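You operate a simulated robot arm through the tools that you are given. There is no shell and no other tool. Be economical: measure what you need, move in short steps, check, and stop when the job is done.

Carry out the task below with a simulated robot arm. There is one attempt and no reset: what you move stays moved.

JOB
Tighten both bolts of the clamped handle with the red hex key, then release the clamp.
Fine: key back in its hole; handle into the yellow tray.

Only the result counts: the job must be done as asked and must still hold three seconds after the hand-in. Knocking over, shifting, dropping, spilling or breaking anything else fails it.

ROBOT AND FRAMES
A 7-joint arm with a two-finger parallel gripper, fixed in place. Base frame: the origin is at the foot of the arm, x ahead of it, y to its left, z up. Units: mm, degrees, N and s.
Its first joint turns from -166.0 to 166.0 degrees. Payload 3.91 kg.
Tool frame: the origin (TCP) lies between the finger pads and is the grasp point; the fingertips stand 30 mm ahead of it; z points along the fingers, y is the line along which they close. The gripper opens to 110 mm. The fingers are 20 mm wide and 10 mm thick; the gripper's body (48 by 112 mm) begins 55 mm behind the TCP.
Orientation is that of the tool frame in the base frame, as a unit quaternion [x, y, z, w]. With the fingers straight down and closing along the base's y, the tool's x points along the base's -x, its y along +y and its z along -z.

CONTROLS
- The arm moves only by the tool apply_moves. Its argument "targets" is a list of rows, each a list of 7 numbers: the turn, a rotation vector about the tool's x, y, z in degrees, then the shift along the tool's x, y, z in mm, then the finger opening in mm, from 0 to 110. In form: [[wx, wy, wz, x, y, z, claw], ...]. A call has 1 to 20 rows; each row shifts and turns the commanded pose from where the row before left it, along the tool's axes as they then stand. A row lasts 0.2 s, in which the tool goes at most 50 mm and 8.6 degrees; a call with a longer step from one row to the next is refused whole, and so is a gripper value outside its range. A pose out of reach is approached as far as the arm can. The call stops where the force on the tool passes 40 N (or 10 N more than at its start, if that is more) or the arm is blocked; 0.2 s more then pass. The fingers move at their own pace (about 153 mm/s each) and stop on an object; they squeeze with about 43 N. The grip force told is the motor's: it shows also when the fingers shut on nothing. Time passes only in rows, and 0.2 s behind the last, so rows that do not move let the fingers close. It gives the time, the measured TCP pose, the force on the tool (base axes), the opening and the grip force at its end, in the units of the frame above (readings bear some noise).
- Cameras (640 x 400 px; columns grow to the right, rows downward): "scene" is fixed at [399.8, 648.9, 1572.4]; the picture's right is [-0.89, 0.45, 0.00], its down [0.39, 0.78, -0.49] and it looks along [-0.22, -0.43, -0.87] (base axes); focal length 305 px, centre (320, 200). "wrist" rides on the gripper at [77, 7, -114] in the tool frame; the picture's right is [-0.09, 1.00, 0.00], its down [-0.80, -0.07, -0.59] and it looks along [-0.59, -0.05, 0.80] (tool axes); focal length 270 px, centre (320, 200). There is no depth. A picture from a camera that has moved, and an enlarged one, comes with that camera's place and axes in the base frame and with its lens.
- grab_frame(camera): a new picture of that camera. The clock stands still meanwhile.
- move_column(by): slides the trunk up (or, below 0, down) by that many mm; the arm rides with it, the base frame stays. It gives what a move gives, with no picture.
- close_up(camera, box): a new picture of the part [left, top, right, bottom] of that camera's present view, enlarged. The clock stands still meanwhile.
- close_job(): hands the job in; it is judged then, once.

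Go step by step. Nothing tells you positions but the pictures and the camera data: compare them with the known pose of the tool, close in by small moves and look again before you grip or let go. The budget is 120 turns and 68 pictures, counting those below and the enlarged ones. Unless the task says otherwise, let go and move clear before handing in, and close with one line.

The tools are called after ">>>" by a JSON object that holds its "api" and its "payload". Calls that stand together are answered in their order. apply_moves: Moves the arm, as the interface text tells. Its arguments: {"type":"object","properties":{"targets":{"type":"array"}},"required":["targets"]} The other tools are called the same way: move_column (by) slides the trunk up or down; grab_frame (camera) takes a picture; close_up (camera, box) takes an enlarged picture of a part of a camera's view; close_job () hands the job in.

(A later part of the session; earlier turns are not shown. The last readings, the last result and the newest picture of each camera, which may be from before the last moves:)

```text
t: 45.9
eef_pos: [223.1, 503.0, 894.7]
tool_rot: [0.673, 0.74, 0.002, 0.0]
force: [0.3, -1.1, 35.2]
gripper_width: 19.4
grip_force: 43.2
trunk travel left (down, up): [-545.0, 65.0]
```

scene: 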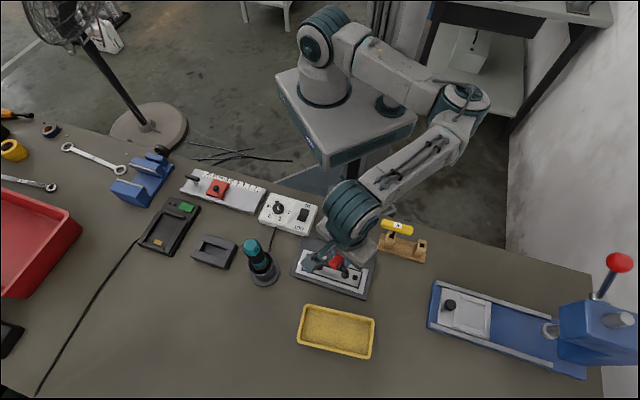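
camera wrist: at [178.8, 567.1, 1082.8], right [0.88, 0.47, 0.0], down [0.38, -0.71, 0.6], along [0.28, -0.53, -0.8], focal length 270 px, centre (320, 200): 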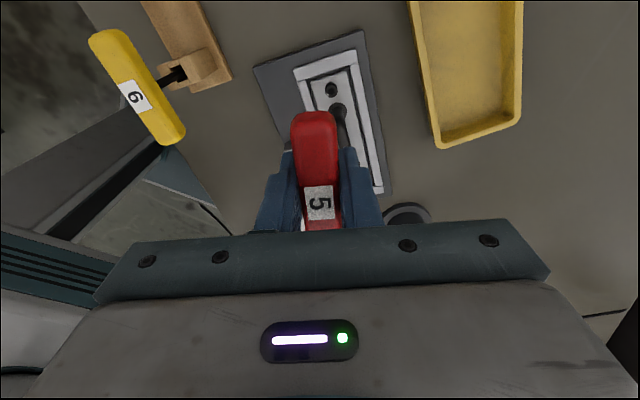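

>>> {"api": "apply_moves", "payload": {"targets": [[0, 0, 6, 0, 0, -0.7, 0], [0, 0, 6, 0, 0, 0, 0], [0, 0, 6, 0, 0, 0, 0], [0, 0, 6, 0, 0, 0, 0], [0, 0, 6, 0, 0, 0, 0], [0, 0, 6, 0, 0, 0, 0], [0, 0, 6, 0, 0, 0, 0], [0, 0, 6, 0, 0, 0, 0], [0, 0, 6, 0, 0, 0, 0], [0, 0, 0, 0, 0, 0, 0]]}}

>>> {"api": "close_up", "payload": {"camera": "scene", "box": [335, 262, 375, 287]}}

```text
t: 48.1
eef_pos: [224.4, 502.8, 893.5]
tool_rot: [0.936, 0.352, 0.001, 0.0]
force: [0.8, -0.8, 25.6]
gripper_width: 18.9
grip_force: 42.9
trunk travel left (down, up): [-545.0, 65.0]
```

```text
16.00 times, centred on (355, 274) of scene
camera zoom: at [399.8, 648.9, 1572.4], right [-0.89, 0.45, 0.0], down [0.39, 0.78, -0.49], along [-0.22, -0.43, -0.87], focal length 4883 px, centre (-240, -992)
```

zoom: 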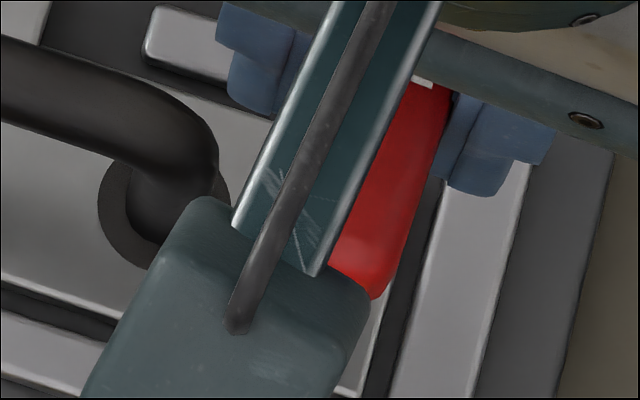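

>>> {"api": "apply_moves", "payload": {"targets": [[0, 0, 0, 0, 0, -10, 0], [0, 0, 0, 0, 0, -25, 0], [0, 0, 0, 0, 0, -25, 0], [0, 0, -8, 0, -20, 0, 0], [0, 0, -8, 0, -20, 0, 0], [0, 0, 0, 0, 0, 0, 0], [0, 0, 0, 0, 0, 0, 0]]}}

>>> {"api": "grab_frame", "payload": {"camera": "wrist"}}

```text
t: 49.7
eef_pos: [196.7, 531.8, 953.9]
tool_rot: [0.877, 0.481, 0.0, 0.001]
force: [0.1, -0.3, -0.8]
gripper_width: 19.3
grip_force: 42.4
trunk travel left (down, up): [-545.0, 65.0]
```

```text
28 pictures are left
camera wrist: at [244.1, 592.4, 1067.8], right [0.79, -0.61, 0.0], down [-0.49, -0.64, 0.59], along [-0.36, -0.47, -0.8], focal length 270 px, centre (320, 200)
```

wrist: 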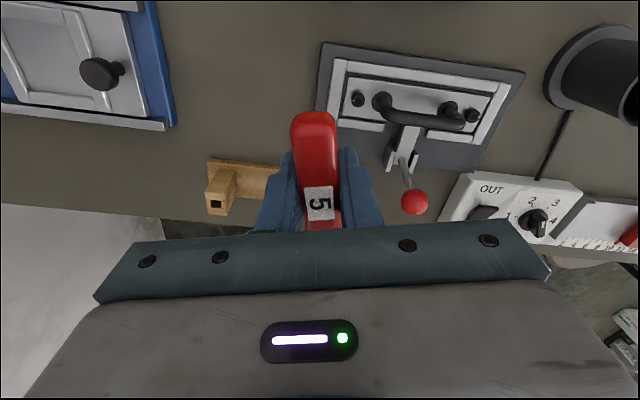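

>>> {"api": "close_up", "payload": {"camera": "wrist", "box": [334, 84, 382, 114]}}

```text
13.33 times, centred on (358, 99) of wrist
camera zoom: at [244.1, 592.4, 1067.8], right [0.79, -0.61, 0.0], down [-0.49, -0.64, 0.59], along [-0.36, -0.47, -0.8], focal length 3604 px, centre (-187, 1547)
```

zoom: 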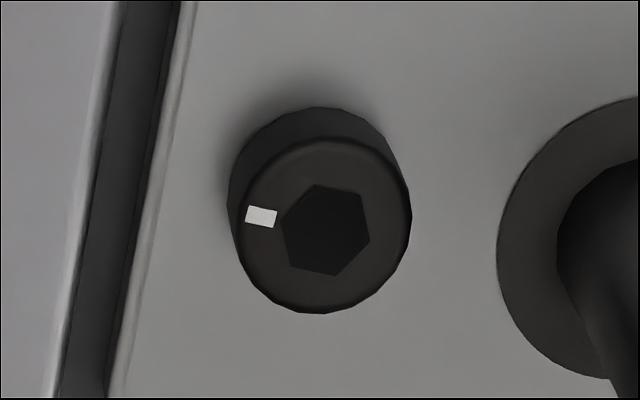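

Bolt R's mark has turned about 200° in total and tracks the key exactly, with no stop yet. I'll unwind 120° and make another stroke.

>>> {"api": "apply_moves", "payload": {"targets": [[0, 0, -8, 0, 0, 0, 0], [0, 0, -8, 0, 0, 0, 0], [0, 0, -8, 0, 0, 0, 0], [0, 0, -8, 0, 0, 0, 0], [0, 0, -8, 0, 0, 0, 0], [0, 0, -8, 0, 0, 0, 0], [0, 0, -8, 0, 0, 0, 0], [0, 0, -8, 0, 0, 0, 0], [0, 0, -8, 0, 0, 0, 0], [0, 0, -8, 0, 0, 0, 0], [0, 0, -8, 0, 0, 0, 0], [0, 0, -8, 0, 0, 0, 0], [0, 0, -8, 0, 0, 0, 0], [0, 0, 0, -17.6, -8.6, 0, 0], [0, 0, 0, -17.5, -8.6, 0, 0], [0, 0, 0, 0, 0, 0, 0], [0, 0, 0, 0, 0, 0, 0]]}}

```text
t: 53.3
eef_pos: [224.6, 503.6, 953.3]
tool_rot: [0.161, 0.987, 0.0, 0.0]
force: [-0.4, 0.2, -0.7]
gripper_width: 19.3
grip_force: 43.3
trunk travel left (down, up): [-545.0, 65.0]
```

>>> {"api": "apply_moves", "payload": {"targets": [[0, 0, 0, 0, 0, 30, 0], [0, 0, 0, 0, 0, 24, 0], [0, 0, 0, 0, 0, 3, 0], [0, 0, 0, 0, 0, 2, 0], [0, 0, 0, 0, 0, 1, 0], [0, 0, 0, 0, 0, 0, 0], [0, 0, 6, 0, 0, 0, 0], [0, 0, 6, 0, 0, 0, 0], [0, 0, 6, 0, 0, 0, 0], [0, 0, 6, 0, 0, 0, 0], [0, 0, 6, 0, 0, 0, 0], [0, 0, 0, 0, 0, 0, 0]]}}

```text
t: 55.9
eef_pos: [224.4, 503.8, 894.0]
tool_rot: [0.411, 0.912, 0.001, 0.0]
force: [1.0, 0.2, 16.1]
gripper_width: 19.3
grip_force: 43.2
trunk travel left (down, up): [-545.0, 65.0]
```

>>> {"api": "apply_moves", "payload": {"targets": [[0, 0, 6, 0, 0, 0, 0], [0, 0, 6, 0, 0, 0, 0], [0, 0, 6, 0, 0, 0, 0], [0, 0, 6, 0, 0, 0, 0], [0, 0, 6, 0, 0, 0, 0], [0, 0, 6, 0, 0, 0, 0], [0, 0, 6, 0, 0, 0, 0], [0, 0, 6, 0, 0, 0, 0], [0, 0, 6, 0, 0, 0, 0], [0, 0, 6, 0, 0, 0, 0], [0, 0, 6, 0, 0, 0, 0], [0, 0, 6, 0, 0, 0, 0], [0, 0, 6, 0, 0, 0, 0], [0, 0, 6, 0, 0, 0, 0], [0, 0, 6, 0, 0, 0, 0], [0, 0, 0, 0, 0, 0, 0]]}}

>>> {"api": "close_up", "payload": {"camera": "scene", "box": [335, 262, 375, 287]}}

```text
t: 59.3
eef_pos: [222.2, 504.8, 893.8]
tool_rot: [0.936, 0.353, 0.001, -0.001]
force: [2.1, 0.2, 17.0]
gripper_width: 19.2
grip_force: 42.5
trunk travel left (down, up): [-545.0, 65.0]
```

```text
16.00 times, centred on (355, 274) of scene
camera zoom: at [399.8, 648.9, 1572.4], right [-0.89, 0.45, 0.0], down [0.39, 0.78, -0.49], along [-0.22, -0.43, -0.87], focal length 4883 px, centre (-240, -992)
```

zoom: 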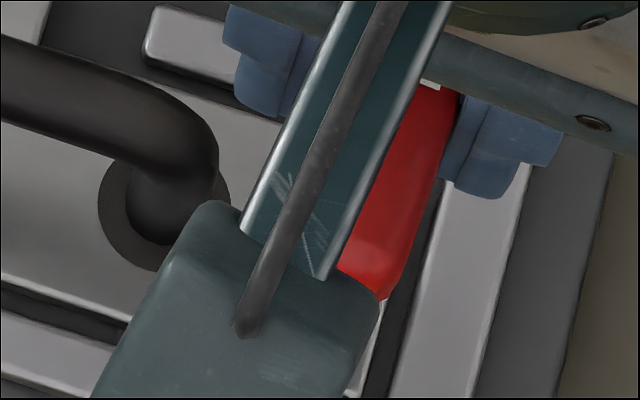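

I'll lift in the same way as before and check the mark directly.

>>> {"api": "apply_moves", "payload": {"targets": [[0, 0, 0, 0, 0, -10, 0], [0, 0, 0, 0, 0, -25, 0], [0, 0, 0, 0, 0, -25, 0], [0, 0, -8, 0, -20, 0, 0], [0, 0, -8, 0, -20, 0, 0], [0, 0, 0, 0, 0, 0, 0], [0, 0, 0, 0, 0, 0, 0]]}}

>>> {"api": "close_up", "payload": {"camera": "wrist", "box": [334, 84, 382, 114]}}

```text
t: 60.9
eef_pos: [195.0, 533.5, 953.2]
tool_rot: [0.877, 0.481, -0.001, 0.0]
force: [0.3, 1.3, -0.9]
gripper_width: 19.2
grip_force: 43.1
trunk travel left (down, up): [-545.0, 65.0]
```

```text
13.33 times, centred on (358, 99) of wrist
camera zoom: at [243.2, 594.2, 1068.3], right [0.79, -0.61, 0.0], down [-0.49, -0.64, 0.59], along [-0.36, -0.47, -0.8], focal length 3604 px, centre (-187, 1547)
```

zoom: 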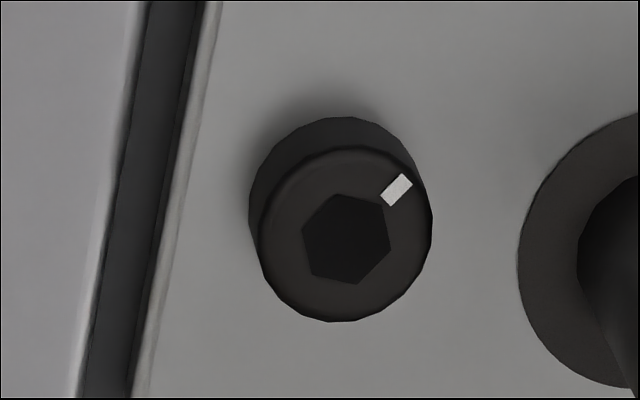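

Total turn is now about 322° and still free, with the mark following the key. I'll do another stroke.

>>> {"api": "apply_moves", "payload": {"targets": [[0, 0, -8, 0, 0, 0, 0], [0, 0, -8, 0, 0, 0, 0], [0, 0, -8, 0, 0, 0, 0], [0, 0, -8, 0, 0, 0, 0], [0, 0, -8, 0, 0, 0, 0], [0, 0, -8, 0, 0, 0, 0], [0, 0, -8, 0, 0, 0, 0], [0, 0, -8, 0, 0, 0, 0], [0, 0, -8, 0, 0, 0, 0], [0, 0, -8, 0, 0, 0, 0], [0, 0, -8, 0, 0, 0, 0], [0, 0, -8, 0, 0, 0, 0], [0, 0, -8, 0, 0, 0, 0], [0, 0, 0, -18.3, -9.4, 0, 0], [0, 0, 0, -18.2, -9.3, 0, 0], [0, 0, 0, 0, 0, 30, 0], [0, 0, 0, 0, 0, 20, 0], [0, 0, 0, 0, 0, 0, 0]]}}

>>> {"api": "apply_moves", "payload": {"targets": [[0, 0, 0, 0, 0, 4, 0], [0, 0, 0, 0, 0, 3, 0], [0, 0, 0, 0, 0, 2, 0], [0, 0, 0, 0, 0, 1, 0], [0, 0, 0, 0, 0, 0, 0]]}}

>>> {"api": "apply_moves", "payload": {"targets": [[0, 0, 6, 0, 0, 0, 0], [0, 0, 6, 0, 0, 0, 0], [0, 0, 6, 0, 0, 0, 0], [0, 0, 6, 0, 0, 0, 0], [0, 0, 6, 0, 0, 0, 0], [0, 0, 6, 0, 0, 0, 0], [0, 0, 6, 0, 0, 0, 0], [0, 0, 6, 0, 0, 0, 0], [0, 0, 6, 0, 0, 0, 0], [0, 0, 6, 0, 0, 0, 0], [0, 0, 0, 0, 0, 0, 0]]}}

```text
t: 64.7
eef_pos: [224.8, 503.6, 901.9]
tool_rot: [0.162, 0.987, 0.0, 0.0]
force: [-0.1, -0.6, -1.0]
gripper_width: 19.2
grip_force: 42.6
trunk travel left (down, up): [-545.0, 65.0]
```

```text
t: 65.9
eef_pos: [224.3, 505.6, 894.3]
tool_rot: [0.16, 0.987, 0.001, 0.001]
force: [-0.6, -0.1, 14.1]
gripper_width: 19.3
grip_force: 43.4
trunk travel left (down, up): [-545.0, 65.0]
```

```text
t: 68.3
eef_pos: [224.5, 502.6, 893.5]
tool_rot: [0.633, 0.774, 0.001, -0.001]
force: [-0.8, -1.2, 17.3]
gripper_width: 19.0
grip_force: 43.1
trunk travel left (down, up): [-545.0, 65.0]
```

>>> {"api": "apply_moves", "payload": {"targets": [[0, 0, 6, 0, 0, 0, 0], [0, 0, 6, 0, 0, 0, 0], [0, 0, 6, 0, 0, 0, 0], [0, 0, 6, 0, 0, 0, 0], [0, 0, 6, 0, 0, 0, 0], [0, 0, 6, 0, 0, 0, 0], [0, 0, 6, 0, 0, 0, 0], [0, 0, 6, 0, 0, 0, 0], [0, 0, 6, 0, 0, 0, 0], [0, 0, 6, 0, 0, 0, 0], [0, 0, 0, 0, 0, 0, 0]]}}

>>> {"api": "apply_moves", "payload": {"targets": [[0, 0, 0, 0, 0, -10, 0], [0, 0, 0, 0, 0, -25, 0], [0, 0, 0, 0, 0, -25, 0], [0, 0, -8, 0, -20, 0, 0], [0, 0, -8, 0, -20, 0, 0], [0, 0, 0, 0, 0, 0, 0], [0, 0, 0, 0, 0, 0, 0]]}}

>>> {"api": "close_up", "payload": {"camera": "wrist", "box": [330, 70, 490, 170]}}

```text
t: 70.7
eef_pos: [224.0, 502.6, 893.8]
tool_rot: [0.935, 0.354, 0.0, 0.0]
force: [1.0, -0.3, 17.6]
gripper_width: 19.0
grip_force: 43.5
trunk travel left (down, up): [-545.0, 65.0]
```

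```text
t: 72.3
eef_pos: [195.3, 532.1, 953.1]
tool_rot: [0.877, 0.481, 0.0, 0.0]
force: [0.9, 0.0, -1.1]
gripper_width: 19.2
grip_force: 42.9
trunk travel left (down, up): [-545.0, 65.0]
```

```text
4.00 times, centred on (410, 120) of wrist
camera zoom: at [242.4, 593.8, 1067.8], right [0.79, -0.61, 0.0], down [-0.49, -0.64, 0.59], along [-0.36, -0.47, -0.8], focal length 1081 px, centre (-40, 520)
```

zoom: 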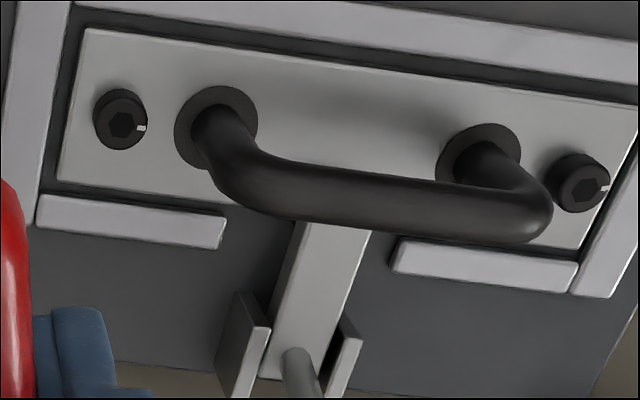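

Bolt R's mark moved only about 57° of that 120° stroke, so it may have tightened at roughly 380°, or the key slipped one notch. I'll make a further stroke to test this.

>>> {"api": "apply_moves", "payload": {"targets": [[0, 0, -8, 0, 0, 0, 0], [0, 0, -8, 0, 0, 0, 0], [0, 0, -8, 0, 0, 0, 0], [0, 0, -8, 0, 0, 0, 0], [0, 0, -8, 0, 0, 0, 0], [0, 0, -5.5, 0, 0, 0, 0], [0, 0, 0, 0, 0, 0, 0]]}}

>>> {"api": "grab_frame", "payload": {"camera": "wrist"}}

```text
t: 73.9
eef_pos: [196.8, 531.9, 952.5]
tool_rot: [0.622, 0.783, 0.0, 0.0]
force: [-0.6, -0.1, -0.9]
gripper_width: 19.4
grip_force: 42.7
trunk travel left (down, up): [-545.0, 65.0]
```

```text
23 pictures are left
camera wrist: at [185.5, 608.2, 1067.7], right [0.99, 0.14, 0.0], down [0.11, -0.8, 0.59], along [0.08, -0.59, -0.8], focal length 270 px, centre (320, 200)
```

wrist: 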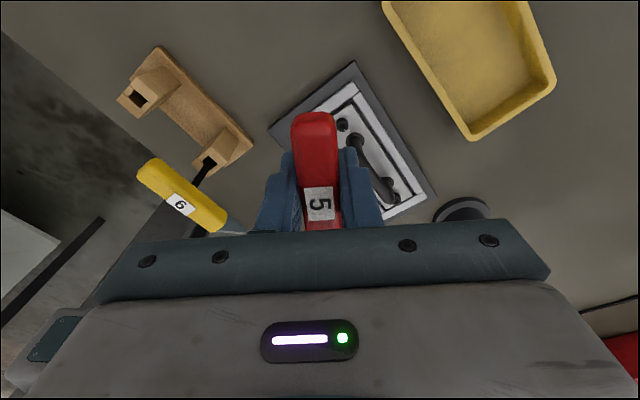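

The key hasn't slipped in the grip, so I'll reseat at the matching phase (yaw 101°) and press a little harder while turning.

>>> {"api": "apply_moves", "payload": {"targets": [[0, 0, 1.9, 0, 0, 0, 0], [0, 0, 0, -16.6, 11.2, 0, 0], [0, 0, 0, -16.5, 11.2, 0, 0], [0, 0, 0, 0, 0, 30, 0], [0, 0, 0, 0, 0, 22, 0], [0, 0, 0, 0, 0, 4, 0], [0, 0, 0, 0, 0, 3, 0], [0, 0, 0, 0, 0, 1.5, 0], [0, 0, 0, 0, 0, 0, 0]]}}

>>> {"api": "apply_moves", "payload": {"targets": [[0, 0, 5, 0, 0, 0, 0], [0, 0, 5, 0, 0, 0, 0], [0, 0, 5, 0, 0, 0, 0], [0, 0, 5, 0, 0, 0, 0], [0, 0, 0, 0, 0, 0, 0]]}}

>>> {"api": "apply_moves", "payload": {"targets": [[0, 0, 5, 0, 0, 0, 0], [0, 0, 5, 0, 0, 0, 0], [0, 0, 5, 0, 0, 0, 0], [0, 0, 5, 0, 0, 0, 0], [0, 0, 0, 0, 0, 0, 0]]}}

```text
t: 75.9
eef_pos: [221.8, 503.8, 893.8]
tool_rot: [0.635, 0.772, 0.002, -0.001]
force: [0.2, -0.3, 12.3]
gripper_width: 19.2
grip_force: 43.5
trunk travel left (down, up): [-545.0, 65.0]
```

```text
t: 77.1
eef_pos: [223.1, 503.0, 893.6]
tool_rot: [0.76, 0.65, 0.001, -0.001]
force: [-0.9, 1.3, 23.4]
gripper_width: 19.0
grip_force: 43.0
trunk travel left (down, up): [-545.0, 65.0]
```

```text
t: 78.3
eef_pos: [223.3, 502.0, 893.5]
tool_rot: [0.862, 0.507, 0.001, 0.0]
force: [0.6, 2.0, 22.1]
gripper_width: 19.1
grip_force: 43.1
trunk travel left (down, up): [-545.0, 65.0]
```

>>> {"api": "close_up", "payload": {"camera": "scene", "box": [343, 267, 367, 282]}}

```text
16.00 times, centred on (355, 274) of scene
camera zoom: at [399.8, 648.9, 1572.4], right [-0.89, 0.45, 0.0], down [0.39, 0.78, -0.49], along [-0.22, -0.43, -0.87], focal length 4883 px, centre (-240, -992)
```

zoom: 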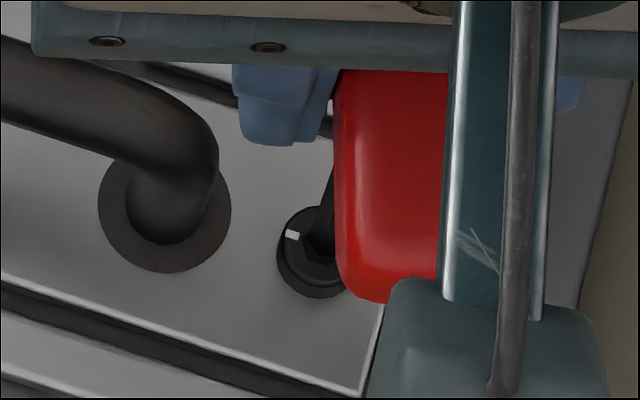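

Bolt R's mark stayed put (about -35°, a full turn and stalled) while the key turned 40°, so bolt R is tight. Bolt L is at about (312.4, 414.6); I'll lift, unwind to yaw 181° and move over it.

>>> {"api": "apply_moves", "payload": {"targets": [[0, 0, 0, 0, 0, -10, 0], [0, 0, 0, 0, 0, -30, 0], [0, 0, 0, 0, 0, -30, 0], [0, 0, -8, 0, 0, 0, 0], [0, 0, -8, 0, 0, 0, 0], [0, 0, -8, 0, 0, 0, 0], [0, 0, -8, 0, 0, 0, 0], [0, 0, -8, 0, 0, 0, 0], [0, 0, -8, 0, 0, 0, 0], [0, 0, -8, 0, 0, 0, 0], [0, 0, -8, 0, 0, 0, 0], [0, 0, 0, 0, 0, 0, 0]]}}

>>> {"api": "close_up", "payload": {"camera": "wrist", "box": [240, 60, 400, 160]}}

```text
t: 80.9
eef_pos: [222.7, 504.1, 962.2]
tool_rot: [0.46, 0.888, 0.0, 0.0]
force: [0.2, 0.1, -1.1]
gripper_width: 19.0
grip_force: 42.9
trunk travel left (down, up): [-545.0, 65.0]
```

```text
4.00 times, centred on (320, 110) of wrist
camera zoom: at [185.2, 569.8, 1077.1], right [0.86, 0.5, 0.0], down [0.4, -0.7, 0.59], along [0.3, -0.51, -0.8], focal length 1081 px, centre (320, 560)
```

zoom: 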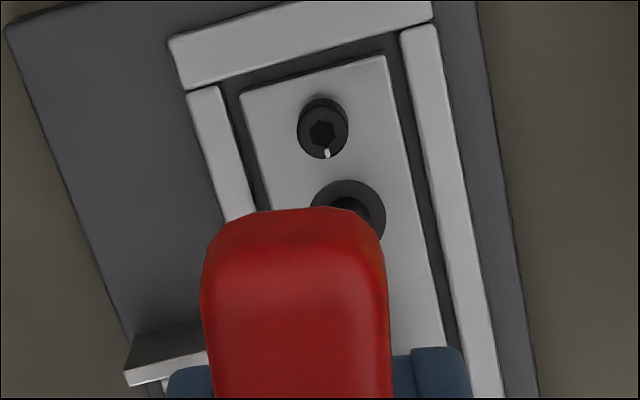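

Bolt R's mark is unchanged, so it's tight at about 377° of total turn. Moving to bolt L.

>>> {"api": "apply_moves", "payload": {"targets": [[0, 0, -8, 0, 0, 0, 0], [0, 0, -8, 0, 0, 0, 0], [0, 0, -8, 0, 0, 0, 0], [0, 0, -8, 0, 0, 0, 0], [0, 0, -8, 0, 0, 0, 0], [0, 0, -8, 0, 0, 0, 0], [0, 0, -8, 0, 0, 0, 0], [0, 0, 0, -28.8, -30.1, 0, 0], [0, 0, 0, -28.8, -30.1, 0, 0], [0, 0, 0, -28.9, -30, 0, 0], [0, 0, 0, 0, 0, 0, 0], [0, 0, 0, 0, 0, 0, 0]]}}

>>> {"api": "grab_frame", "payload": {"camera": "wrist"}}

```text
t: 83.5
eef_pos: [314.9, 415.4, 960.9]
tool_rot: [-0.009, 1.0, 0.0, 0.0]
force: [-0.6, -0.7, -1.3]
gripper_width: 19.1
grip_force: 43.2
trunk travel left (down, up): [-545.0, 65.0]
```

```text
20 pictures are left
camera wrist: at [237.7, 420.3, 1075.9], right [0.07, 1.0, 0.0], down [0.8, -0.06, 0.59], along [0.59, -0.04, -0.8], focal length 270 px, centre (320, 200)
```

wrist: 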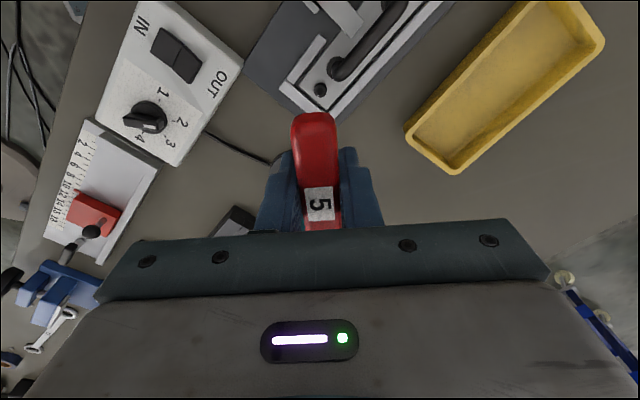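

>>> {"api": "close_up", "payload": {"camera": "wrist", "box": [296, 75, 344, 105]}}

```text
13.33 times, centred on (320, 90) of wrist
camera zoom: at [237.7, 420.3, 1075.9], right [0.07, 1.0, 0.0], down [0.8, -0.06, 0.59], along [0.59, -0.04, -0.8], focal length 3604 px, centre (320, 1667)
```

zoom: 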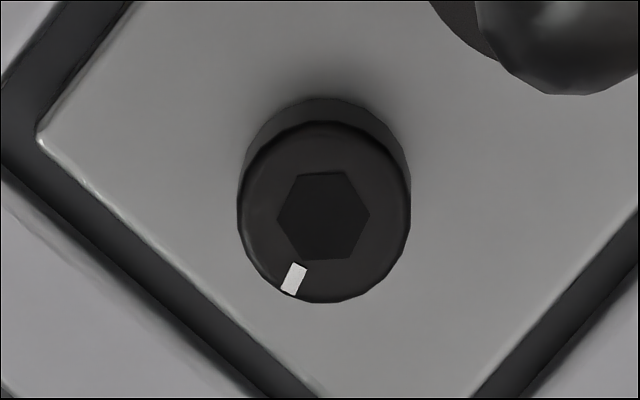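

Bolt L is at (312.2, 415.0) with its mark at -30°, and the key phase matches. I'll shift slightly, seat the key and begin turning.

>>> {"api": "apply_moves", "payload": {"targets": [[0, 0, 0, 2.6, 0.4, 0, 0], [0, 0, 0, 0, 0, 35, 0], [0, 0, 0, 0, 0, 25, 0], [0, 0, 0, 0, 0, 4, 0], [0, 0, 0, 0, 0, 2.5, 0], [0, 0, 0, 0, 0, 2, 0], [0, 0, 0, 0, 0, 0, 0]]}}

>>> {"api": "apply_moves", "payload": {"targets": [[0, 0, 6, 0, 0, 0, 0], [0, 0, 6, 0, 0, 0, 0], [0, 0, 6, 0, 0, 0, 0], [0, 0, 6, 0, 0, 0, 0], [0, 0, 6, 0, 0, 0, 0], [0, 0, 6, 0, 0, 0, 0], [0, 0, 6, 0, 0, 0, 0], [0, 0, 6, 0, 0, 0, 0], [0, 0, 6, 0, 0, 0, 0], [0, 0, 6, 0, 0, 0, 0], [0, 0, 0, 0, 0, 0, 0]]}}

```text
t: 85.1
eef_pos: [309.6, 415.4, 895.2]
tool_rot: [-0.009, 1.0, 0.002, 0.0]
force: [1.4, 0.4, 13.0]
gripper_width: 19.3
grip_force: 43.0
trunk travel left (down, up): [-545.0, 65.0]
```

```text
t: 87.5
eef_pos: [308.7, 414.0, 893.2]
tool_rot: [0.492, 0.87, 0.001, 0.001]
force: [-1.4, 1.3, 20.2]
gripper_width: 19.2
grip_force: 43.3
trunk travel left (down, up): [-545.0, 65.0]
```

>>> {"api": "apply_moves", "payload": {"targets": [[0, 0, 6, 0, 0, 0, 0], [0, 0, 6, 0, 0, 0, 0], [0, 0, 6, 0, 0, 0, 0], [0, 0, 6, 0, 0, 0, 0], [0, 0, 6, 0, 0, 0, 0], [0, 0, 6, 0, 0, 0, 0], [0, 0, 6, 0, 0, 0, 0], [0, 0, 6, 0, 0, 0, 0], [0, 0, 6, 0, 0, 0, 0], [0, 0, 0, 0, 0, 0, 0]]}}

>>> {"api": "close_up", "payload": {"camera": "scene", "box": [298, 246, 338, 271]}}

```text
t: 89.7
eef_pos: [310.2, 414.5, 894.8]
tool_rot: [0.834, 0.552, 0.001, 0.0]
force: [0.1, 0.6, 13.1]
gripper_width: 18.8
grip_force: 43.0
trunk travel left (down, up): [-545.0, 65.0]
```

```text
16.00 times, centred on (318, 258) of scene
camera zoom: at [399.8, 648.9, 1572.4], right [-0.89, 0.45, 0.0], down [0.39, 0.78, -0.49], along [-0.22, -0.43, -0.87], focal length 4883 px, centre (352, -736)
```

zoom: 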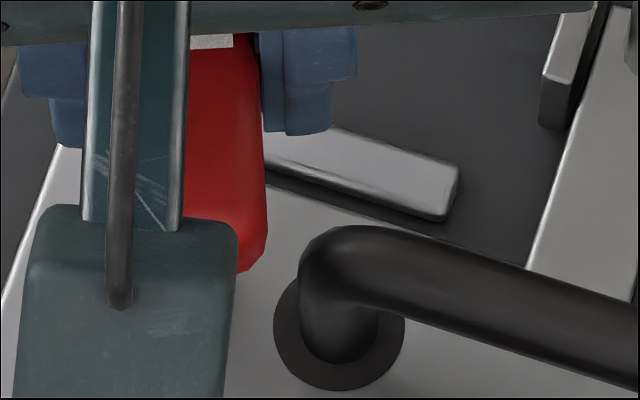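

>>> {"api": "apply_moves", "payload": {"targets": [[0, 0, 6, 0, 0, 0.3, 0], [0, 0, 6, 0, 0, 0, 0], [0, 0, 6, 0, 0, 0, 0], [0, 0, 6, 0, 0, 0, 0], [0, 0, 6, 0, 0, 0, 0], [0, 0, 6, 0, 0, 0, 0], [0, 0, 0, 0, 0, 0, 0]]}}

>>> {"api": "apply_moves", "payload": {"targets": [[0, 0, 0, 0, 0, -10, 0], [0, 0, 0, 0, 0, -25, 0], [0, 0, 0, 0, 0, -25, 0], [0, 0, -8, 0, 0, 0, 0], [0, 0, -8, 0, 0, 0, 0], [0, 0, -8, 0, 0, 0, 0], [0, 0, -8, 0, 0, 0, 0], [0, 0, -8, 0, 0, 0, 0], [0, 0, -8, 0, 0, 0, 0], [0, 0, -8, 0, 0, 0, 0], [0, 0, -8, 0, 0, 0, 0], [0, 0, -8, 0, 0, 0, 0], [0, 0, -8, 0, 0, 0, 0], [0, 0, -8, 0, 0, 0, 0], [0, 0, -8, 0, 0, 0, 0], [0, 0, -8, 0, 0, 0, 0], [0, 0, -8, 0, 0, 0, 0], [0, 0, -8, 0, 0, 0, 0], [0, 0, 0, 0, 0, 0, 0]]}}

>>> {"api": "close_up", "payload": {"camera": "wrist", "box": [272, 65, 368, 125]}}

```text
t: 91.3
eef_pos: [308.8, 415.4, 893.0]
tool_rot: [0.964, 0.267, 0.001, -0.001]
force: [0.1, 1.1, 17.4]
gripper_width: 19.2
grip_force: 42.9
trunk travel left (down, up): [-545.0, 65.0]
```

```text
t: 95.3
eef_pos: [308.7, 415.1, 952.9]
tool_rot: [0.248, 0.969, 0.0, 0.001]
force: [-0.4, -0.7, -1.3]
gripper_width: 19.3
grip_force: 43.1
trunk travel left (down, up): [-545.0, 65.0]
```

```text
6.67 times, centred on (320, 95) of wrist
camera zoom: at [245.8, 458.3, 1068.5], right [0.56, 0.83, 0.0], down [0.67, -0.45, 0.59], along [0.49, -0.33, -0.8], focal length 1802 px, centre (320, 900)
```

zoom: 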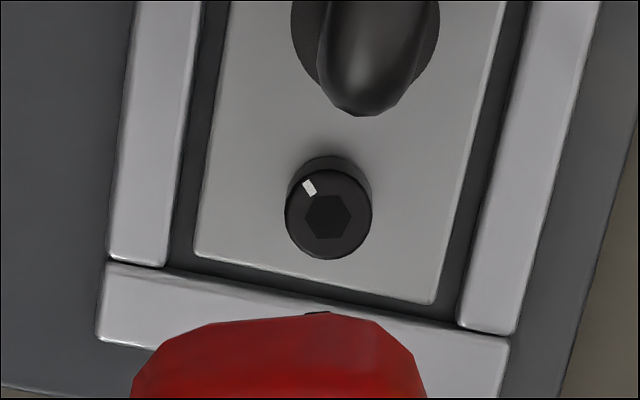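

Bolt L followed the key exactly for 150°. I'll recentre by 2 mm and run the next 120° stroke.

>>> {"api": "apply_moves", "payload": {"targets": [[0, 0, 0, -1.8, 1, 0, 0], [0, 0, 0, 0, 0, 30, 0], [0, 0, 0, 0, 0, 22, 0], [0, 0, 0, 0, 0, 4, 0], [0, 0, 0, 0, 0, 3, 0], [0, 0, 0, 0, 0, 2, 0], [0, 0, 0, 0, 0, 0, 0], [0, 0, 6, 0, 0, 0, 0], [0, 0, 6, 0, 0, 0, 0], [0, 0, 6, 0, 0, 0, 0], [0, 0, 6, 0, 0, 0, 0], [0, 0, 6, 0, 0, 0, 0], [0, 0, 6, 0, 0, 0, 0], [0, 0, 6, 0, 0, 0, 0], [0, 0, 6, 0, 0, 0, 0], [0, 0, 6, 0, 0, 0, 0], [0, 0, 6, 0, 0, 0, 0], [0, 0, 0, 0, 0, 0, 0]]}}

>>> {"api": "apply_moves", "payload": {"targets": [[0, 0, 6, 0, 0, 0, 0], [0, 0, 6, 0, 0, 0, 0], [0, 0, 6, 0, 0, 0, 0], [0, 0, 6, 0, 0, 0, 0], [0, 0, 6, 0, 0, 0, 0], [0, 0, 6, 0, 0, 0, 0], [0, 0, 6, 0, 0, 0, 0], [0, 0, 6, 0, 0, 0, 0], [0, 0, 6, 0, 0, 0, 0], [0, 0, 6, 0, 0, 0, 0], [0, 0, 0, 0, 0, 0, 0]]}}

>>> {"api": "apply_moves", "payload": {"targets": [[0, 0, 0, 0, 0, -10, 0], [0, 0, 0, 0, 0, -25, 0], [0, 0, 0, 0, 0, -25, 0], [0, 0, -8, 0, 0, 0, 0], [0, 0, -8, 0, 0, 0, 0], [0, 0, -8, 0, 0, 0, 0], [0, 0, -8, 0, 0, 0, 0], [0, 0, -8, 0, 0, 0, 0], [0, 0, -8, 0, 0, 0, 0], [0, 0, -8, 0, 0, 0, 0], [0, 0, -8, 0, 0, 0, 0], [0, 0, -8, 0, 0, 0, 0], [0, 0, -8, 0, 0, 0, 0], [0, 0, -8, 0, 0, 0, 0], [0, 0, -8, 0, 0, 0, 0], [0, 0, -8, 0, 0, 0, 0], [0, 0, -8, 0, 0, 0, 0], [0, 0, -8, 0, 0, 0, 0], [0, 0, 0, 0, 0, 0, 0]]}}

>>> {"api": "close_up", "payload": {"camera": "wrist", "box": [272, 65, 368, 125]}}

```text
t: 99.1
eef_pos: [311.1, 414.0, 892.7]
tool_rot: [0.701, 0.713, 0.002, 0.0]
force: [-0.2, 2.0, 29.7]
gripper_width: 19.4
grip_force: 42.8
trunk travel left (down, up): [-545.0, 65.0]
```

```text
t: 101.5
eef_pos: [311.6, 414.4, 892.9]
tool_rot: [0.964, 0.267, 0.001, -0.001]
force: [-0.8, 0.4, 15.3]
gripper_width: 19.1
grip_force: 43.0
trunk travel left (down, up): [-545.0, 65.0]
```

```text
t: 105.5
eef_pos: [311.4, 413.5, 953.2]
tool_rot: [0.249, 0.969, 0.0, 0.0]
force: [0.0, 0.4, -0.4]
gripper_width: 19.1
grip_force: 43.0
trunk travel left (down, up): [-545.0, 65.0]
```

```text
6.67 times, centred on (320, 95) of wrist
camera zoom: at [247.3, 457.6, 1067.3], right [0.56, 0.83, 0.0], down [0.67, -0.45, 0.59], along [0.49, -0.33, -0.8], focal length 1802 px, centre (320, 900)
```

zoom: 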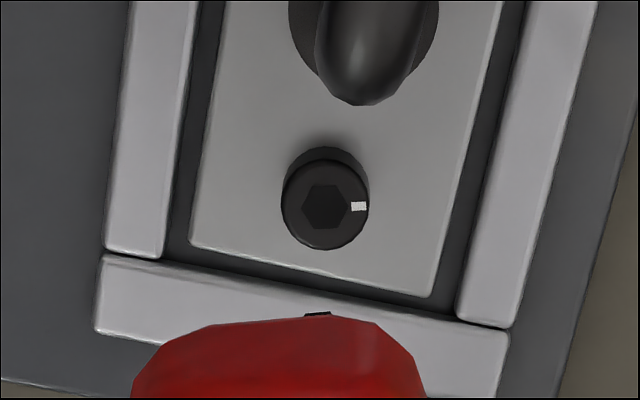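

Bolt L has turned about 273°. I'll run another 120° stroke, which should bring it to the stop.

>>> {"api": "apply_moves", "payload": {"targets": [[0, 0, 0, -0.5, 1.3, 0, 0], [0, 0, 0, 0, 0, 30, 0], [0, 0, 0, 0, 0, 22, 0], [0, 0, 0, 0, 0, 4, 0], [0, 0, 0, 0, 0, 3, 0], [0, 0, 0, 0, 0, 1.5, 0], [0, 0, 0, 0, 0, 0, 0], [0, 0, 6, 0, 0, 0, 0], [0, 0, 6, 0, 0, 0, 0], [0, 0, 6, 0, 0, 0, 0], [0, 0, 6, 0, 0, 0, 0], [0, 0, 6, 0, 0, 0, 0], [0, 0, 6, 0, 0, 0, 0], [0, 0, 6, 0, 0, 0, 0], [0, 0, 6, 0, 0, 0, 0], [0, 0, 6, 0, 0, 0, 0], [0, 0, 6, 0, 0, 0, 0], [0, 0, 0, 0, 0, 0, 0]]}}

>>> {"api": "apply_moves", "payload": {"targets": [[0, 0, 6, 0, 0, 0, 0], [0, 0, 6, 0, 0, 0, 0], [0, 0, 6, 0, 0, 0, 0], [0, 0, 6, 0, 0, 0, 0], [0, 0, 6, 0, 0, 0, 0], [0, 0, 6, 0, 0, 0, 0], [0, 0, 6, 0, 0, 0, 0], [0, 0, 6, 0, 0, 0, 0], [0, 0, 6, 0, 0, 0, 0], [0, 0, 6, 0, 0, 0, 0], [0, 0, 0, 0, 0, 0, 0]]}}

>>> {"api": "apply_moves", "payload": {"targets": [[0, 0, 0, 0, 0, -10, 0], [0, 0, 0, 0, 0, -25, 0], [0, 0, 0, 0, 0, -25, 0], [0, 0, -8, 0, 0, 0, 0], [0, 0, -8, 0, 0, 0, 0], [0, 0, -8, 0, 0, 0, 0], [0, 0, -8, 0, 0, 0, 0], [0, 0, -8, 0, 0, 0, 0], [0, 0, -8, 0, 0, 0, 0], [0, 0, -8, 0, 0, 0, 0], [0, 0, -8, 0, 0, 0, 0], [0, 0, -8, 0, 0, 0, 0], [0, 0, -8, 0, 0, 0, 0], [0, 0, -8, 0, 0, 0, 0], [0, 0, -8, 0, 0, 0, 0], [0, 0, -8, 0, 0, 0, 0], [0, 0, -8, 0, 0, 0, 0], [0, 0, -8, 0, 0, 0, 0], [0, 0, 0, 0, 0, 0, 0]]}}

>>> {"api": "close_up", "payload": {"camera": "wrist", "box": [272, 65, 368, 125]}}

```text
t: 109.3
eef_pos: [311.9, 415.7, 892.6]
tool_rot: [0.701, 0.713, 0.001, 0.0]
force: [-0.3, -1.5, 30.7]
gripper_width: 19.2
grip_force: 42.9
trunk travel left (down, up): [-545.0, 65.0]
```

```text
t: 111.7
eef_pos: [311.9, 415.6, 891.6]
tool_rot: [0.964, 0.267, 0.001, -0.001]
force: [-0.8, -0.6, 24.1]
gripper_width: 19.1
grip_force: 43.2
trunk travel left (down, up): [-545.0, 65.0]
```

```text
t: 115.7
eef_pos: [313.4, 416.4, 952.6]
tool_rot: [0.249, 0.969, -0.001, -0.001]
force: [0.3, 0.7, -0.5]
gripper_width: 19.1
grip_force: 43.3
trunk travel left (down, up): [-545.0, 65.0]
```

```text
6.67 times, centred on (320, 95) of wrist
camera zoom: at [248.7, 459.5, 1066.7], right [0.56, 0.83, 0.0], down [0.67, -0.45, 0.59], along [0.49, -0.33, -0.8], focal length 1802 px, centre (320, 900)
```

zoom: 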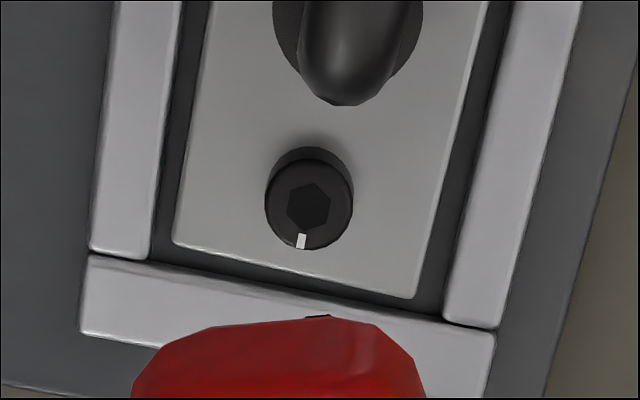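

Bolt L stopped at the same 377° mark as R, so both are tight. I'll raise the key, turn to yaw 131.7° and carry it back above its hole at (34.2, 515.3).

>>> {"api": "apply_moves", "payload": {"targets": [[0, 0, 0, 0, 0, -40, 0], [0, 0, 0, 0, 0, -40, 0], [0, 0, 6.5, 0, 0, 0, 0], [0, 0, 6.5, 0, 0, 0, 0], [0, 0, 6.4, 0, 0, 0, 0], [0, 0, 0, 37.03, -20.33, 0, 0], [0, 0, 0, 37.03, -20.33, 0, 0], [0, 0, 0, 37.03, -20.33, 0, 0], [0, 0, 0, 37.03, -20.33, 0, 0], [0, 0, 0, 37.03, -20.33, 0, 0], [0, 0, 0, 37.03, -20.33, 0, 0], [0, 0, 0, 37.02, -20.33, 0, 0], [0, 0, 0, 0, 0, 0, 0], [0, 0, 0, 0, 0, 0, 0]]}}

>>> {"api": "close_up", "payload": {"camera": "scene", "box": [390, 200, 470, 250]}}

>>> {"api": "grab_frame", "payload": {"camera": "wrist"}}

```text
t: 118.7
eef_pos: [32.9, 515.1, 1033.0]
tool_rot: [0.409, 0.912, 0.0, 0.0]
force: [0.2, 0.3, -0.9]
gripper_width: 19.5
grip_force: 43.0
trunk travel left (down, up): [-545.0, 65.0]
```

```text
8.00 times, centred on (430, 225) of scene
camera zoom: at [399.8, 648.9, 1572.4], right [-0.89, 0.45, 0.0], down [0.39, 0.78, -0.49], along [-0.22, -0.43, -0.87], focal length 2442 px, centre (-560, 0)
```

zoom: 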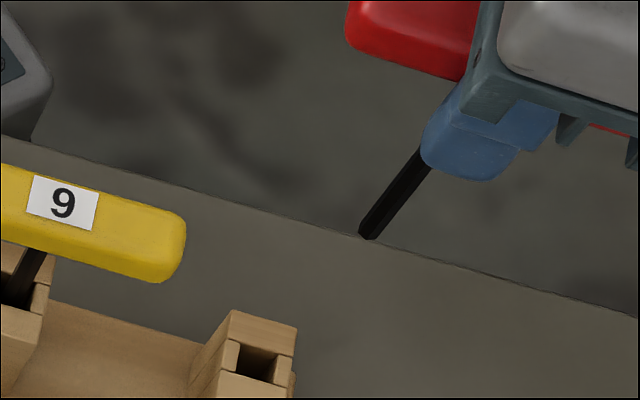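

```text
13 pictures are left
camera wrist: at [-12.3, 577.5, 1147.9], right [0.8, 0.6, 0.0], down [0.48, -0.65, 0.59], along [0.35, -0.48, -0.8], focal length 270 px, centre (320, 200)
```

wrist: 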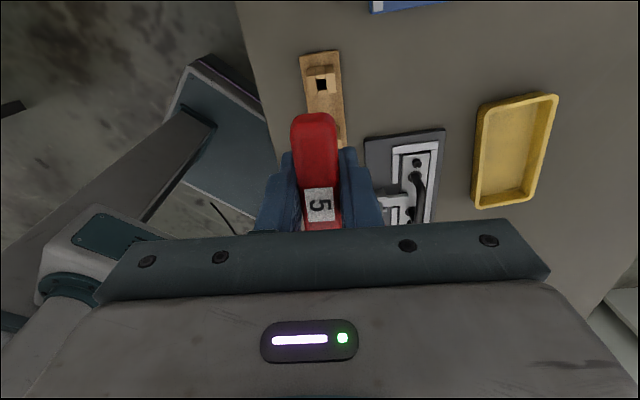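

The key is back over its hole within 0.5 mm with the same grip. Lowering it.

>>> {"api": "apply_moves", "payload": {"targets": [[0, 0, 0, -0.4, 0.3, 30, 0], [0, 0, 0, 0, 0, 30, 0], [0, 0, 0, 0, 0, 25, 0], [0, 0, 0, 0, 0, 10, 0], [0, 0, 0, 0, 0, 10, 0], [0, 0, 0, 0, 0, 10, 0], [0, 0, 0, 0, 0, 10, 0], [0, 0, 0, 0, 0, 10, 0], [0, 0, 0, 0, 0, 5, 0], [0, 0, 0, 0, 0, 5, 0], [0, 0, 0, 0, 0, 0, 0]]}}

>>> {"api": "close_up", "payload": {"camera": "scene", "box": [360, 205, 456, 265]}}

```text
t: 121.1
eef_pos: [34.6, 516.7, 886.7]
tool_rot: [0.409, 0.913, 0.0, 0.001]
force: [0.2, 0.1, -0.5]
gripper_width: 19.2
grip_force: 43.8
trunk travel left (down, up): [-545.0, 65.0]
```

```text
6.67 times, centred on (408, 235) of scene
camera zoom: at [399.8, 648.9, 1572.4], right [-0.89, 0.45, 0.0], down [0.39, 0.78, -0.49], along [-0.22, -0.43, -0.87], focal length 2035 px, centre (-267, -33)
```

zoom: 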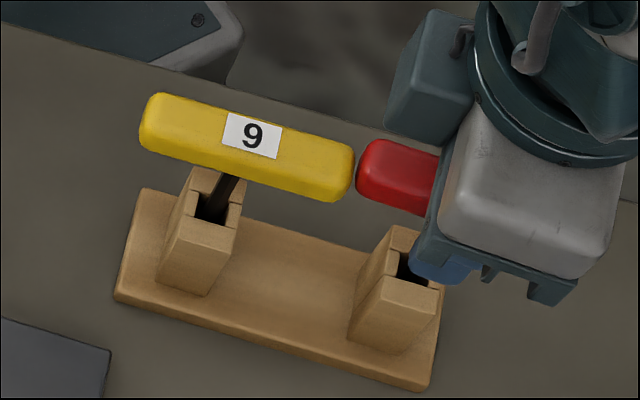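

No contact yet and the key is in the hole. I'll lower gently to touch, then release.

>>> {"api": "apply_moves", "payload": {"targets": [[0, 0, 0, 0, 0, 3, 0], [0, 0, 0, 0, 0, 2, 0], [0, 0, 0, 0, 0, 1.5, 0], [0, 0, 0, 0, 0, 0, 0]]}}

```text
t: 122.1
eef_pos: [35.5, 515.7, 880.9]
tool_rot: [0.41, 0.912, 0.0, 0.0]
force: [0.1, 0.1, -1.2]
gripper_width: 19.5
grip_force: 43.1
trunk travel left (down, up): [-545.0, 65.0]
```

>>> {"api": "apply_moves", "payload": {"targets": [[0, 0, 0, 0, 0, 1, 0], [0, 0, 0, 0, 0, 1, 0], [0, 0, 0, 0, 0, 0, 0]]}}

```text
t: 122.9
eef_pos: [35.6, 514.6, 879.6]
tool_rot: [0.409, 0.912, 0.0, 0.002]
force: [1.1, -1.5, 7.4]
gripper_width: 18.9
grip_force: 43.2
trunk travel left (down, up): [-545.0, 65.0]
```

Contact at 7 N means the key is at the bottom of its hole. I'll open and rise straight up.

>>> {"api": "apply_moves", "payload": {"targets": [[0, 0, 0, 0, 0, 0, 40], [0, 0, 0, 0, 0, 0, 60], [0, 0, 0, 0, 0, 0, 60], [0, 0, 0, 0, 0, -20, 60], [0, 0, 0, 0, 0, -30, 60], [0, 0, 0, 0, 0, -40, 60], [0, 0, 0, 0, 0, -40, 60], [0, 0, 0, 0, 0, 0, 60]]}}

>>> {"api": "close_up", "payload": {"camera": "scene", "box": [280, 205, 472, 325]}}

```text
t: 124.7
eef_pos: [36.9, 515.6, 1008.1]
tool_rot: [0.409, 0.912, 0.0, 0.0]
force: [0.0, 0.4, -0.3]
gripper_width: 60.1
grip_force: 0.0
trunk travel left (down, up): [-545.0, 65.0]
```

```text
3.33 times, centred on (376, 265) of scene
camera zoom: at [399.8, 648.9, 1572.4], right [-0.89, 0.45, 0.0], down [0.39, 0.78, -0.49], along [-0.22, -0.43, -0.87], focal length 1017 px, centre (133, -17)
```

zoom: 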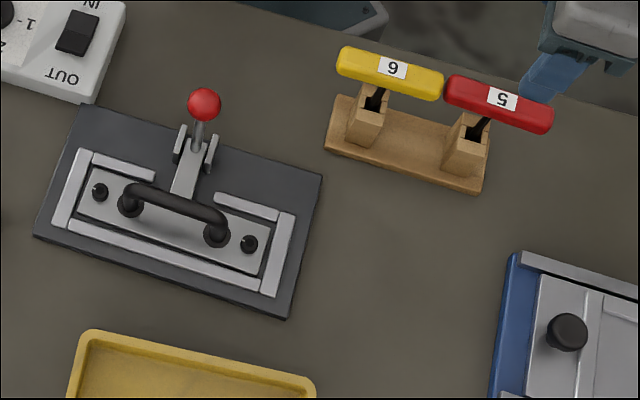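

The red key is back in its hole. Now the clamp lever, with its ball near (220, 412, 860): I'll move above it and turn to yaw 41.7° so the fingers close along the lever's pivot axis.

>>> {"api": "apply_moves", "payload": {"targets": [[0, 0, 0, -38.8, 15, 0, 60], [0, 0, 0, -38.8, 15, 0, 60], [0, 0, 0, -38.8, 15, 0, 60], [0, 0, 0, -38.8, 15, 0, 60], [0, 0, 0, -38.8, 15, 0, 60], [0, 0, 8.2, 0, 0, 0, 60], [0, 0, 8.2, 0, 0, 0, 60], [0, 0, 8.2, 0, 0, 0, 60], [0, 0, 8.2, 0, 0, 0, 60], [0, 0, 8.2, 0, 0, 0, 60], [0, 0, 8.2, 0, 0, 0, 60], [0, 0, 8.2, 0, 0, 0, 60], [0, 0, 8.2, 0, 0, 0, 60], [0, 0, 8.2, 0, 0, 0, 60], [0, 0, 8.2, 0, 0, 0, 60], [0, 0, 8, 0, 0, 0, 60], [0, 0, 0, 0, 0, 0, 60], [0, 0, 0, 0, 0, 0, 60]]}}

>>> {"api": "grab_frame", "payload": {"camera": "wrist"}}

```text
t: 128.5
eef_pos: [220.6, 419.6, 1008.7]
tool_rot: [0.935, 0.355, -0.001, 0.0]
force: [-0.4, -0.2, -0.2]
gripper_width: 60.0
grip_force: 0.0
trunk travel left (down, up): [-545.0, 65.0]
```

```text
10 pictures are left
camera wrist: at [282.2, 466.0, 1123.5], right [0.6, -0.8, 0.0], down [-0.65, -0.48, 0.59], along [-0.48, -0.35, -0.8], focal length 270 px, centre (320, 200)
```

wrist: 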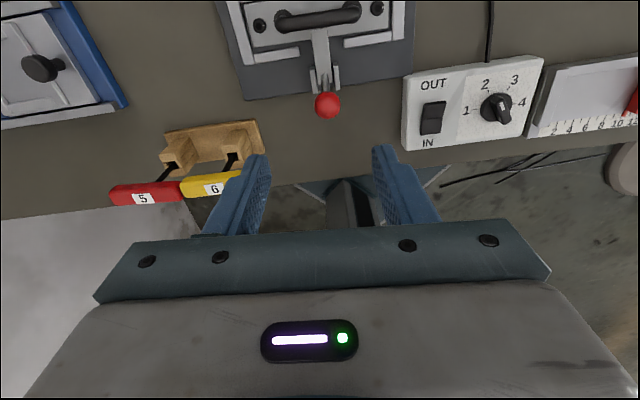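

The ball is at about (221, 412.6, 860.5). I'll descend around it and grip it.

>>> {"api": "apply_moves", "payload": {"targets": [[0, 0, 0, -4.2, 6.3, 0, 60], [0, 0, 0, 0, 0, 40, 60], [0, 0, 0, 0, 0, 40, 60], [0, 0, 0, 0, 0, 30, 60], [0, 0, 0, 0, 0, 20, 60], [0, 0, 0, 0, 0, 8, 60], [0, 0, 0, 0, 0, 0, 60], [0, 0, 0, 0, 0, 0, 0], [0, 0, 0, 0, 0, 0, 0], [0, 0, 0, 0, 0, 0, 0]]}}

>>> {"api": "grab_frame", "payload": {"camera": "wrist"}}

```text
t: 130.7
eef_pos: [222.4, 412.4, 868.9]
tool_rot: [0.935, 0.355, 0.0, 0.0]
force: [2.4, -3.9, -4.2]
gripper_width: 25.1
grip_force: 45.7
trunk travel left (down, up): [-545.0, 65.0]
```

```text
9 pictures are left
camera wrist: at [283.8, 458.6, 984.4], right [0.6, -0.8, 0.0], down [-0.65, -0.48, 0.59], along [-0.48, -0.35, -0.8], focal length 270 px, centre (320, 200)
```

wrist: 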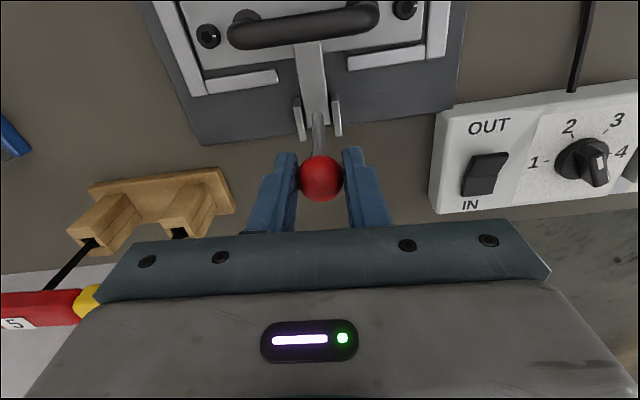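

The ball is gripped at 25 mm. I'll pull the lever back (away from the workpiece, towards the robot) along its arc and watch the force.

>>> {"api": "apply_moves", "payload": {"targets": [[0, 0, 0, -5.7, 0, 1.6, 0], [0, 0, 0, -5.6, 0, 2.1, 0], [0, 0, 0, -5.3, 0, 2.6, 0], [0, 0, 0, -5.1, 0, 3, 0], [0, 0, 0, 0, 0, 0, 0]]}}

```text
t: 131.9
eef_pos: [206.3, 398.5, 861.6]
tool_rot: [0.935, 0.354, 0.0, -0.001]
force: [14.0, 2.0, 15.8]
gripper_width: 25.4
grip_force: 44.9
trunk travel left (down, up): [-545.0, 65.0]
```

The lever is moving. I'll continue along the arc with slightly less descent.

>>> {"api": "apply_moves", "payload": {"targets": [[0, 0, 0, -5, 0, 2.5, 0], [0, 0, 0, -4.8, 0, 3, 0], [0, 0, 0, -4.4, 0, 3.5, 0], [0, 0, 0, -4, 0, 4, 0], [0, 0, 0, 0, 0, 0, 0]]}}

>>> {"api": "grab_frame", "payload": {"camera": "wrist"}}

```text
t: 133.1
eef_pos: [192.9, 384.7, 848.7]
tool_rot: [0.935, 0.355, 0.001, 0.0]
force: [17.2, -3.3, 14.9]
gripper_width: 25.5
grip_force: 44.9
trunk travel left (down, up): [-545.0, 65.0]
```

```text
8 pictures are left
camera wrist: at [255.2, 430.4, 963.7], right [0.6, -0.8, 0.0], down [-0.65, -0.48, 0.59], along [-0.48, -0.35, -0.8], focal length 270 px, centre (320, 200)
```

wrist: 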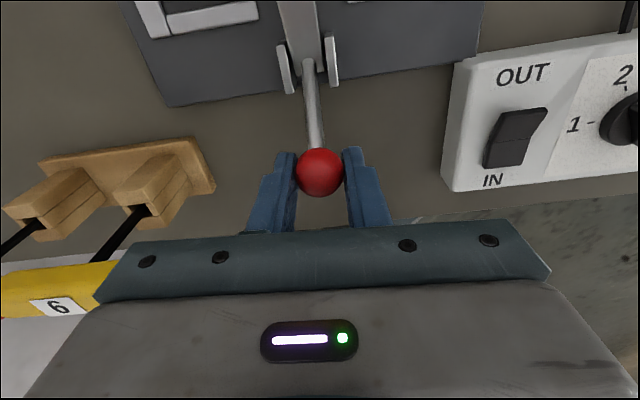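

The lever is about 50° over. I'll continue further; the yellow key stays about 20 mm clear of the gripper.

>>> {"api": "apply_moves", "payload": {"targets": [[0, 0, 0, -3.4, 0, 4.3, 0], [0, 0, 0, -3, 0, 4.7, 0], [0, 0, 0, -2.5, 0, 5, 0], [0, 0, 0, -2, 0, 5.2, 0], [0, 0, 0, 0, 0, 0, 0]]}}

>>> {"api": "close_up", "payload": {"camera": "scene", "box": [290, 220, 402, 290]}}

```text
t: 134.3
eef_pos: [183.2, 375.2, 828.8]
tool_rot: [0.935, 0.355, 0.0, 0.0]
force: [12.0, -20.5, 20.5]
gripper_width: 25.1
grip_force: 44.7
trunk travel left (down, up): [-545.0, 65.0]
```

```text
5.71 times, centred on (346, 255) of scene
camera zoom: at [399.8, 648.9, 1572.4], right [-0.89, 0.45, 0.0], down [0.39, 0.78, -0.49], along [-0.22, -0.43, -0.87], focal length 1744 px, centre (171, -114)
```

zoom: 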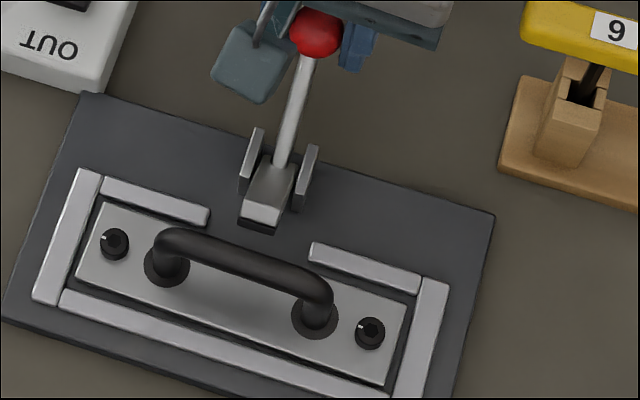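

The clamp arm has lifted clear of the workpiece. I'll release the ball, rise and check that the lever stays.

>>> {"api": "apply_moves", "payload": {"targets": [[0, 0, 0, 0, 0, 0, 35], [0, 0, 0, 0, 0, 0, 50], [0, 0, 0, 0, 0, 0, 50], [0, 0, 0, 0, 0, -20, 50], [0, 0, 0, 0, 0, -30, 50], [0, 0, 0, 0, 0, -50, 50], [0, 0, 0, 0, 0, -50, 50], [0, 0, 0, 0, 0, 0, 50]]}}

>>> {"api": "grab_frame", "payload": {"camera": "wrist"}}

```text
t: 136.1
eef_pos: [194.0, 375.1, 979.3]
tool_rot: [0.94, 0.341, 0.001, -0.001]
force: [-0.6, -0.7, 0.0]
gripper_width: 50.3
grip_force: 0.0
trunk travel left (down, up): [-545.0, 65.0]
```

```text
6 pictures are left
camera wrist: at [258.2, 418.1, 1094.8], right [0.57, -0.82, 0.0], down [-0.66, -0.46, 0.59], along [-0.49, -0.34, -0.81], focal length 270 px, centre (320, 200)
```

wrist: 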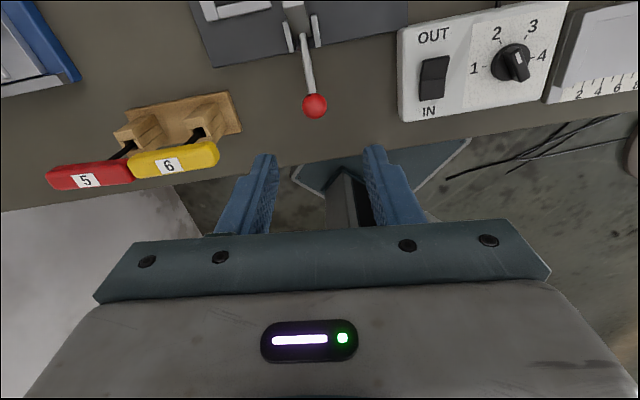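

The lever stays open. The handle bar is at about z 821, centred near (268.3, 459.3). Before lifting I'll measure the tray and the handle plate.

>>> {"api": "close_up", "payload": {"camera": "scene", "box": [270, 240, 430, 364]}}

```text
3.23 times, centred on (350, 302) of scene
camera zoom: at [399.8, 648.9, 1572.4], right [-0.89, 0.45, 0.0], down [0.39, 0.78, -0.49], along [-0.22, -0.43, -0.87], focal length 985 px, centre (223, -129)
```

zoom: 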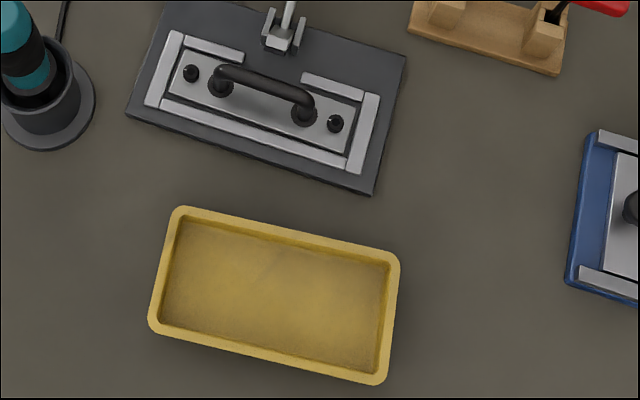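

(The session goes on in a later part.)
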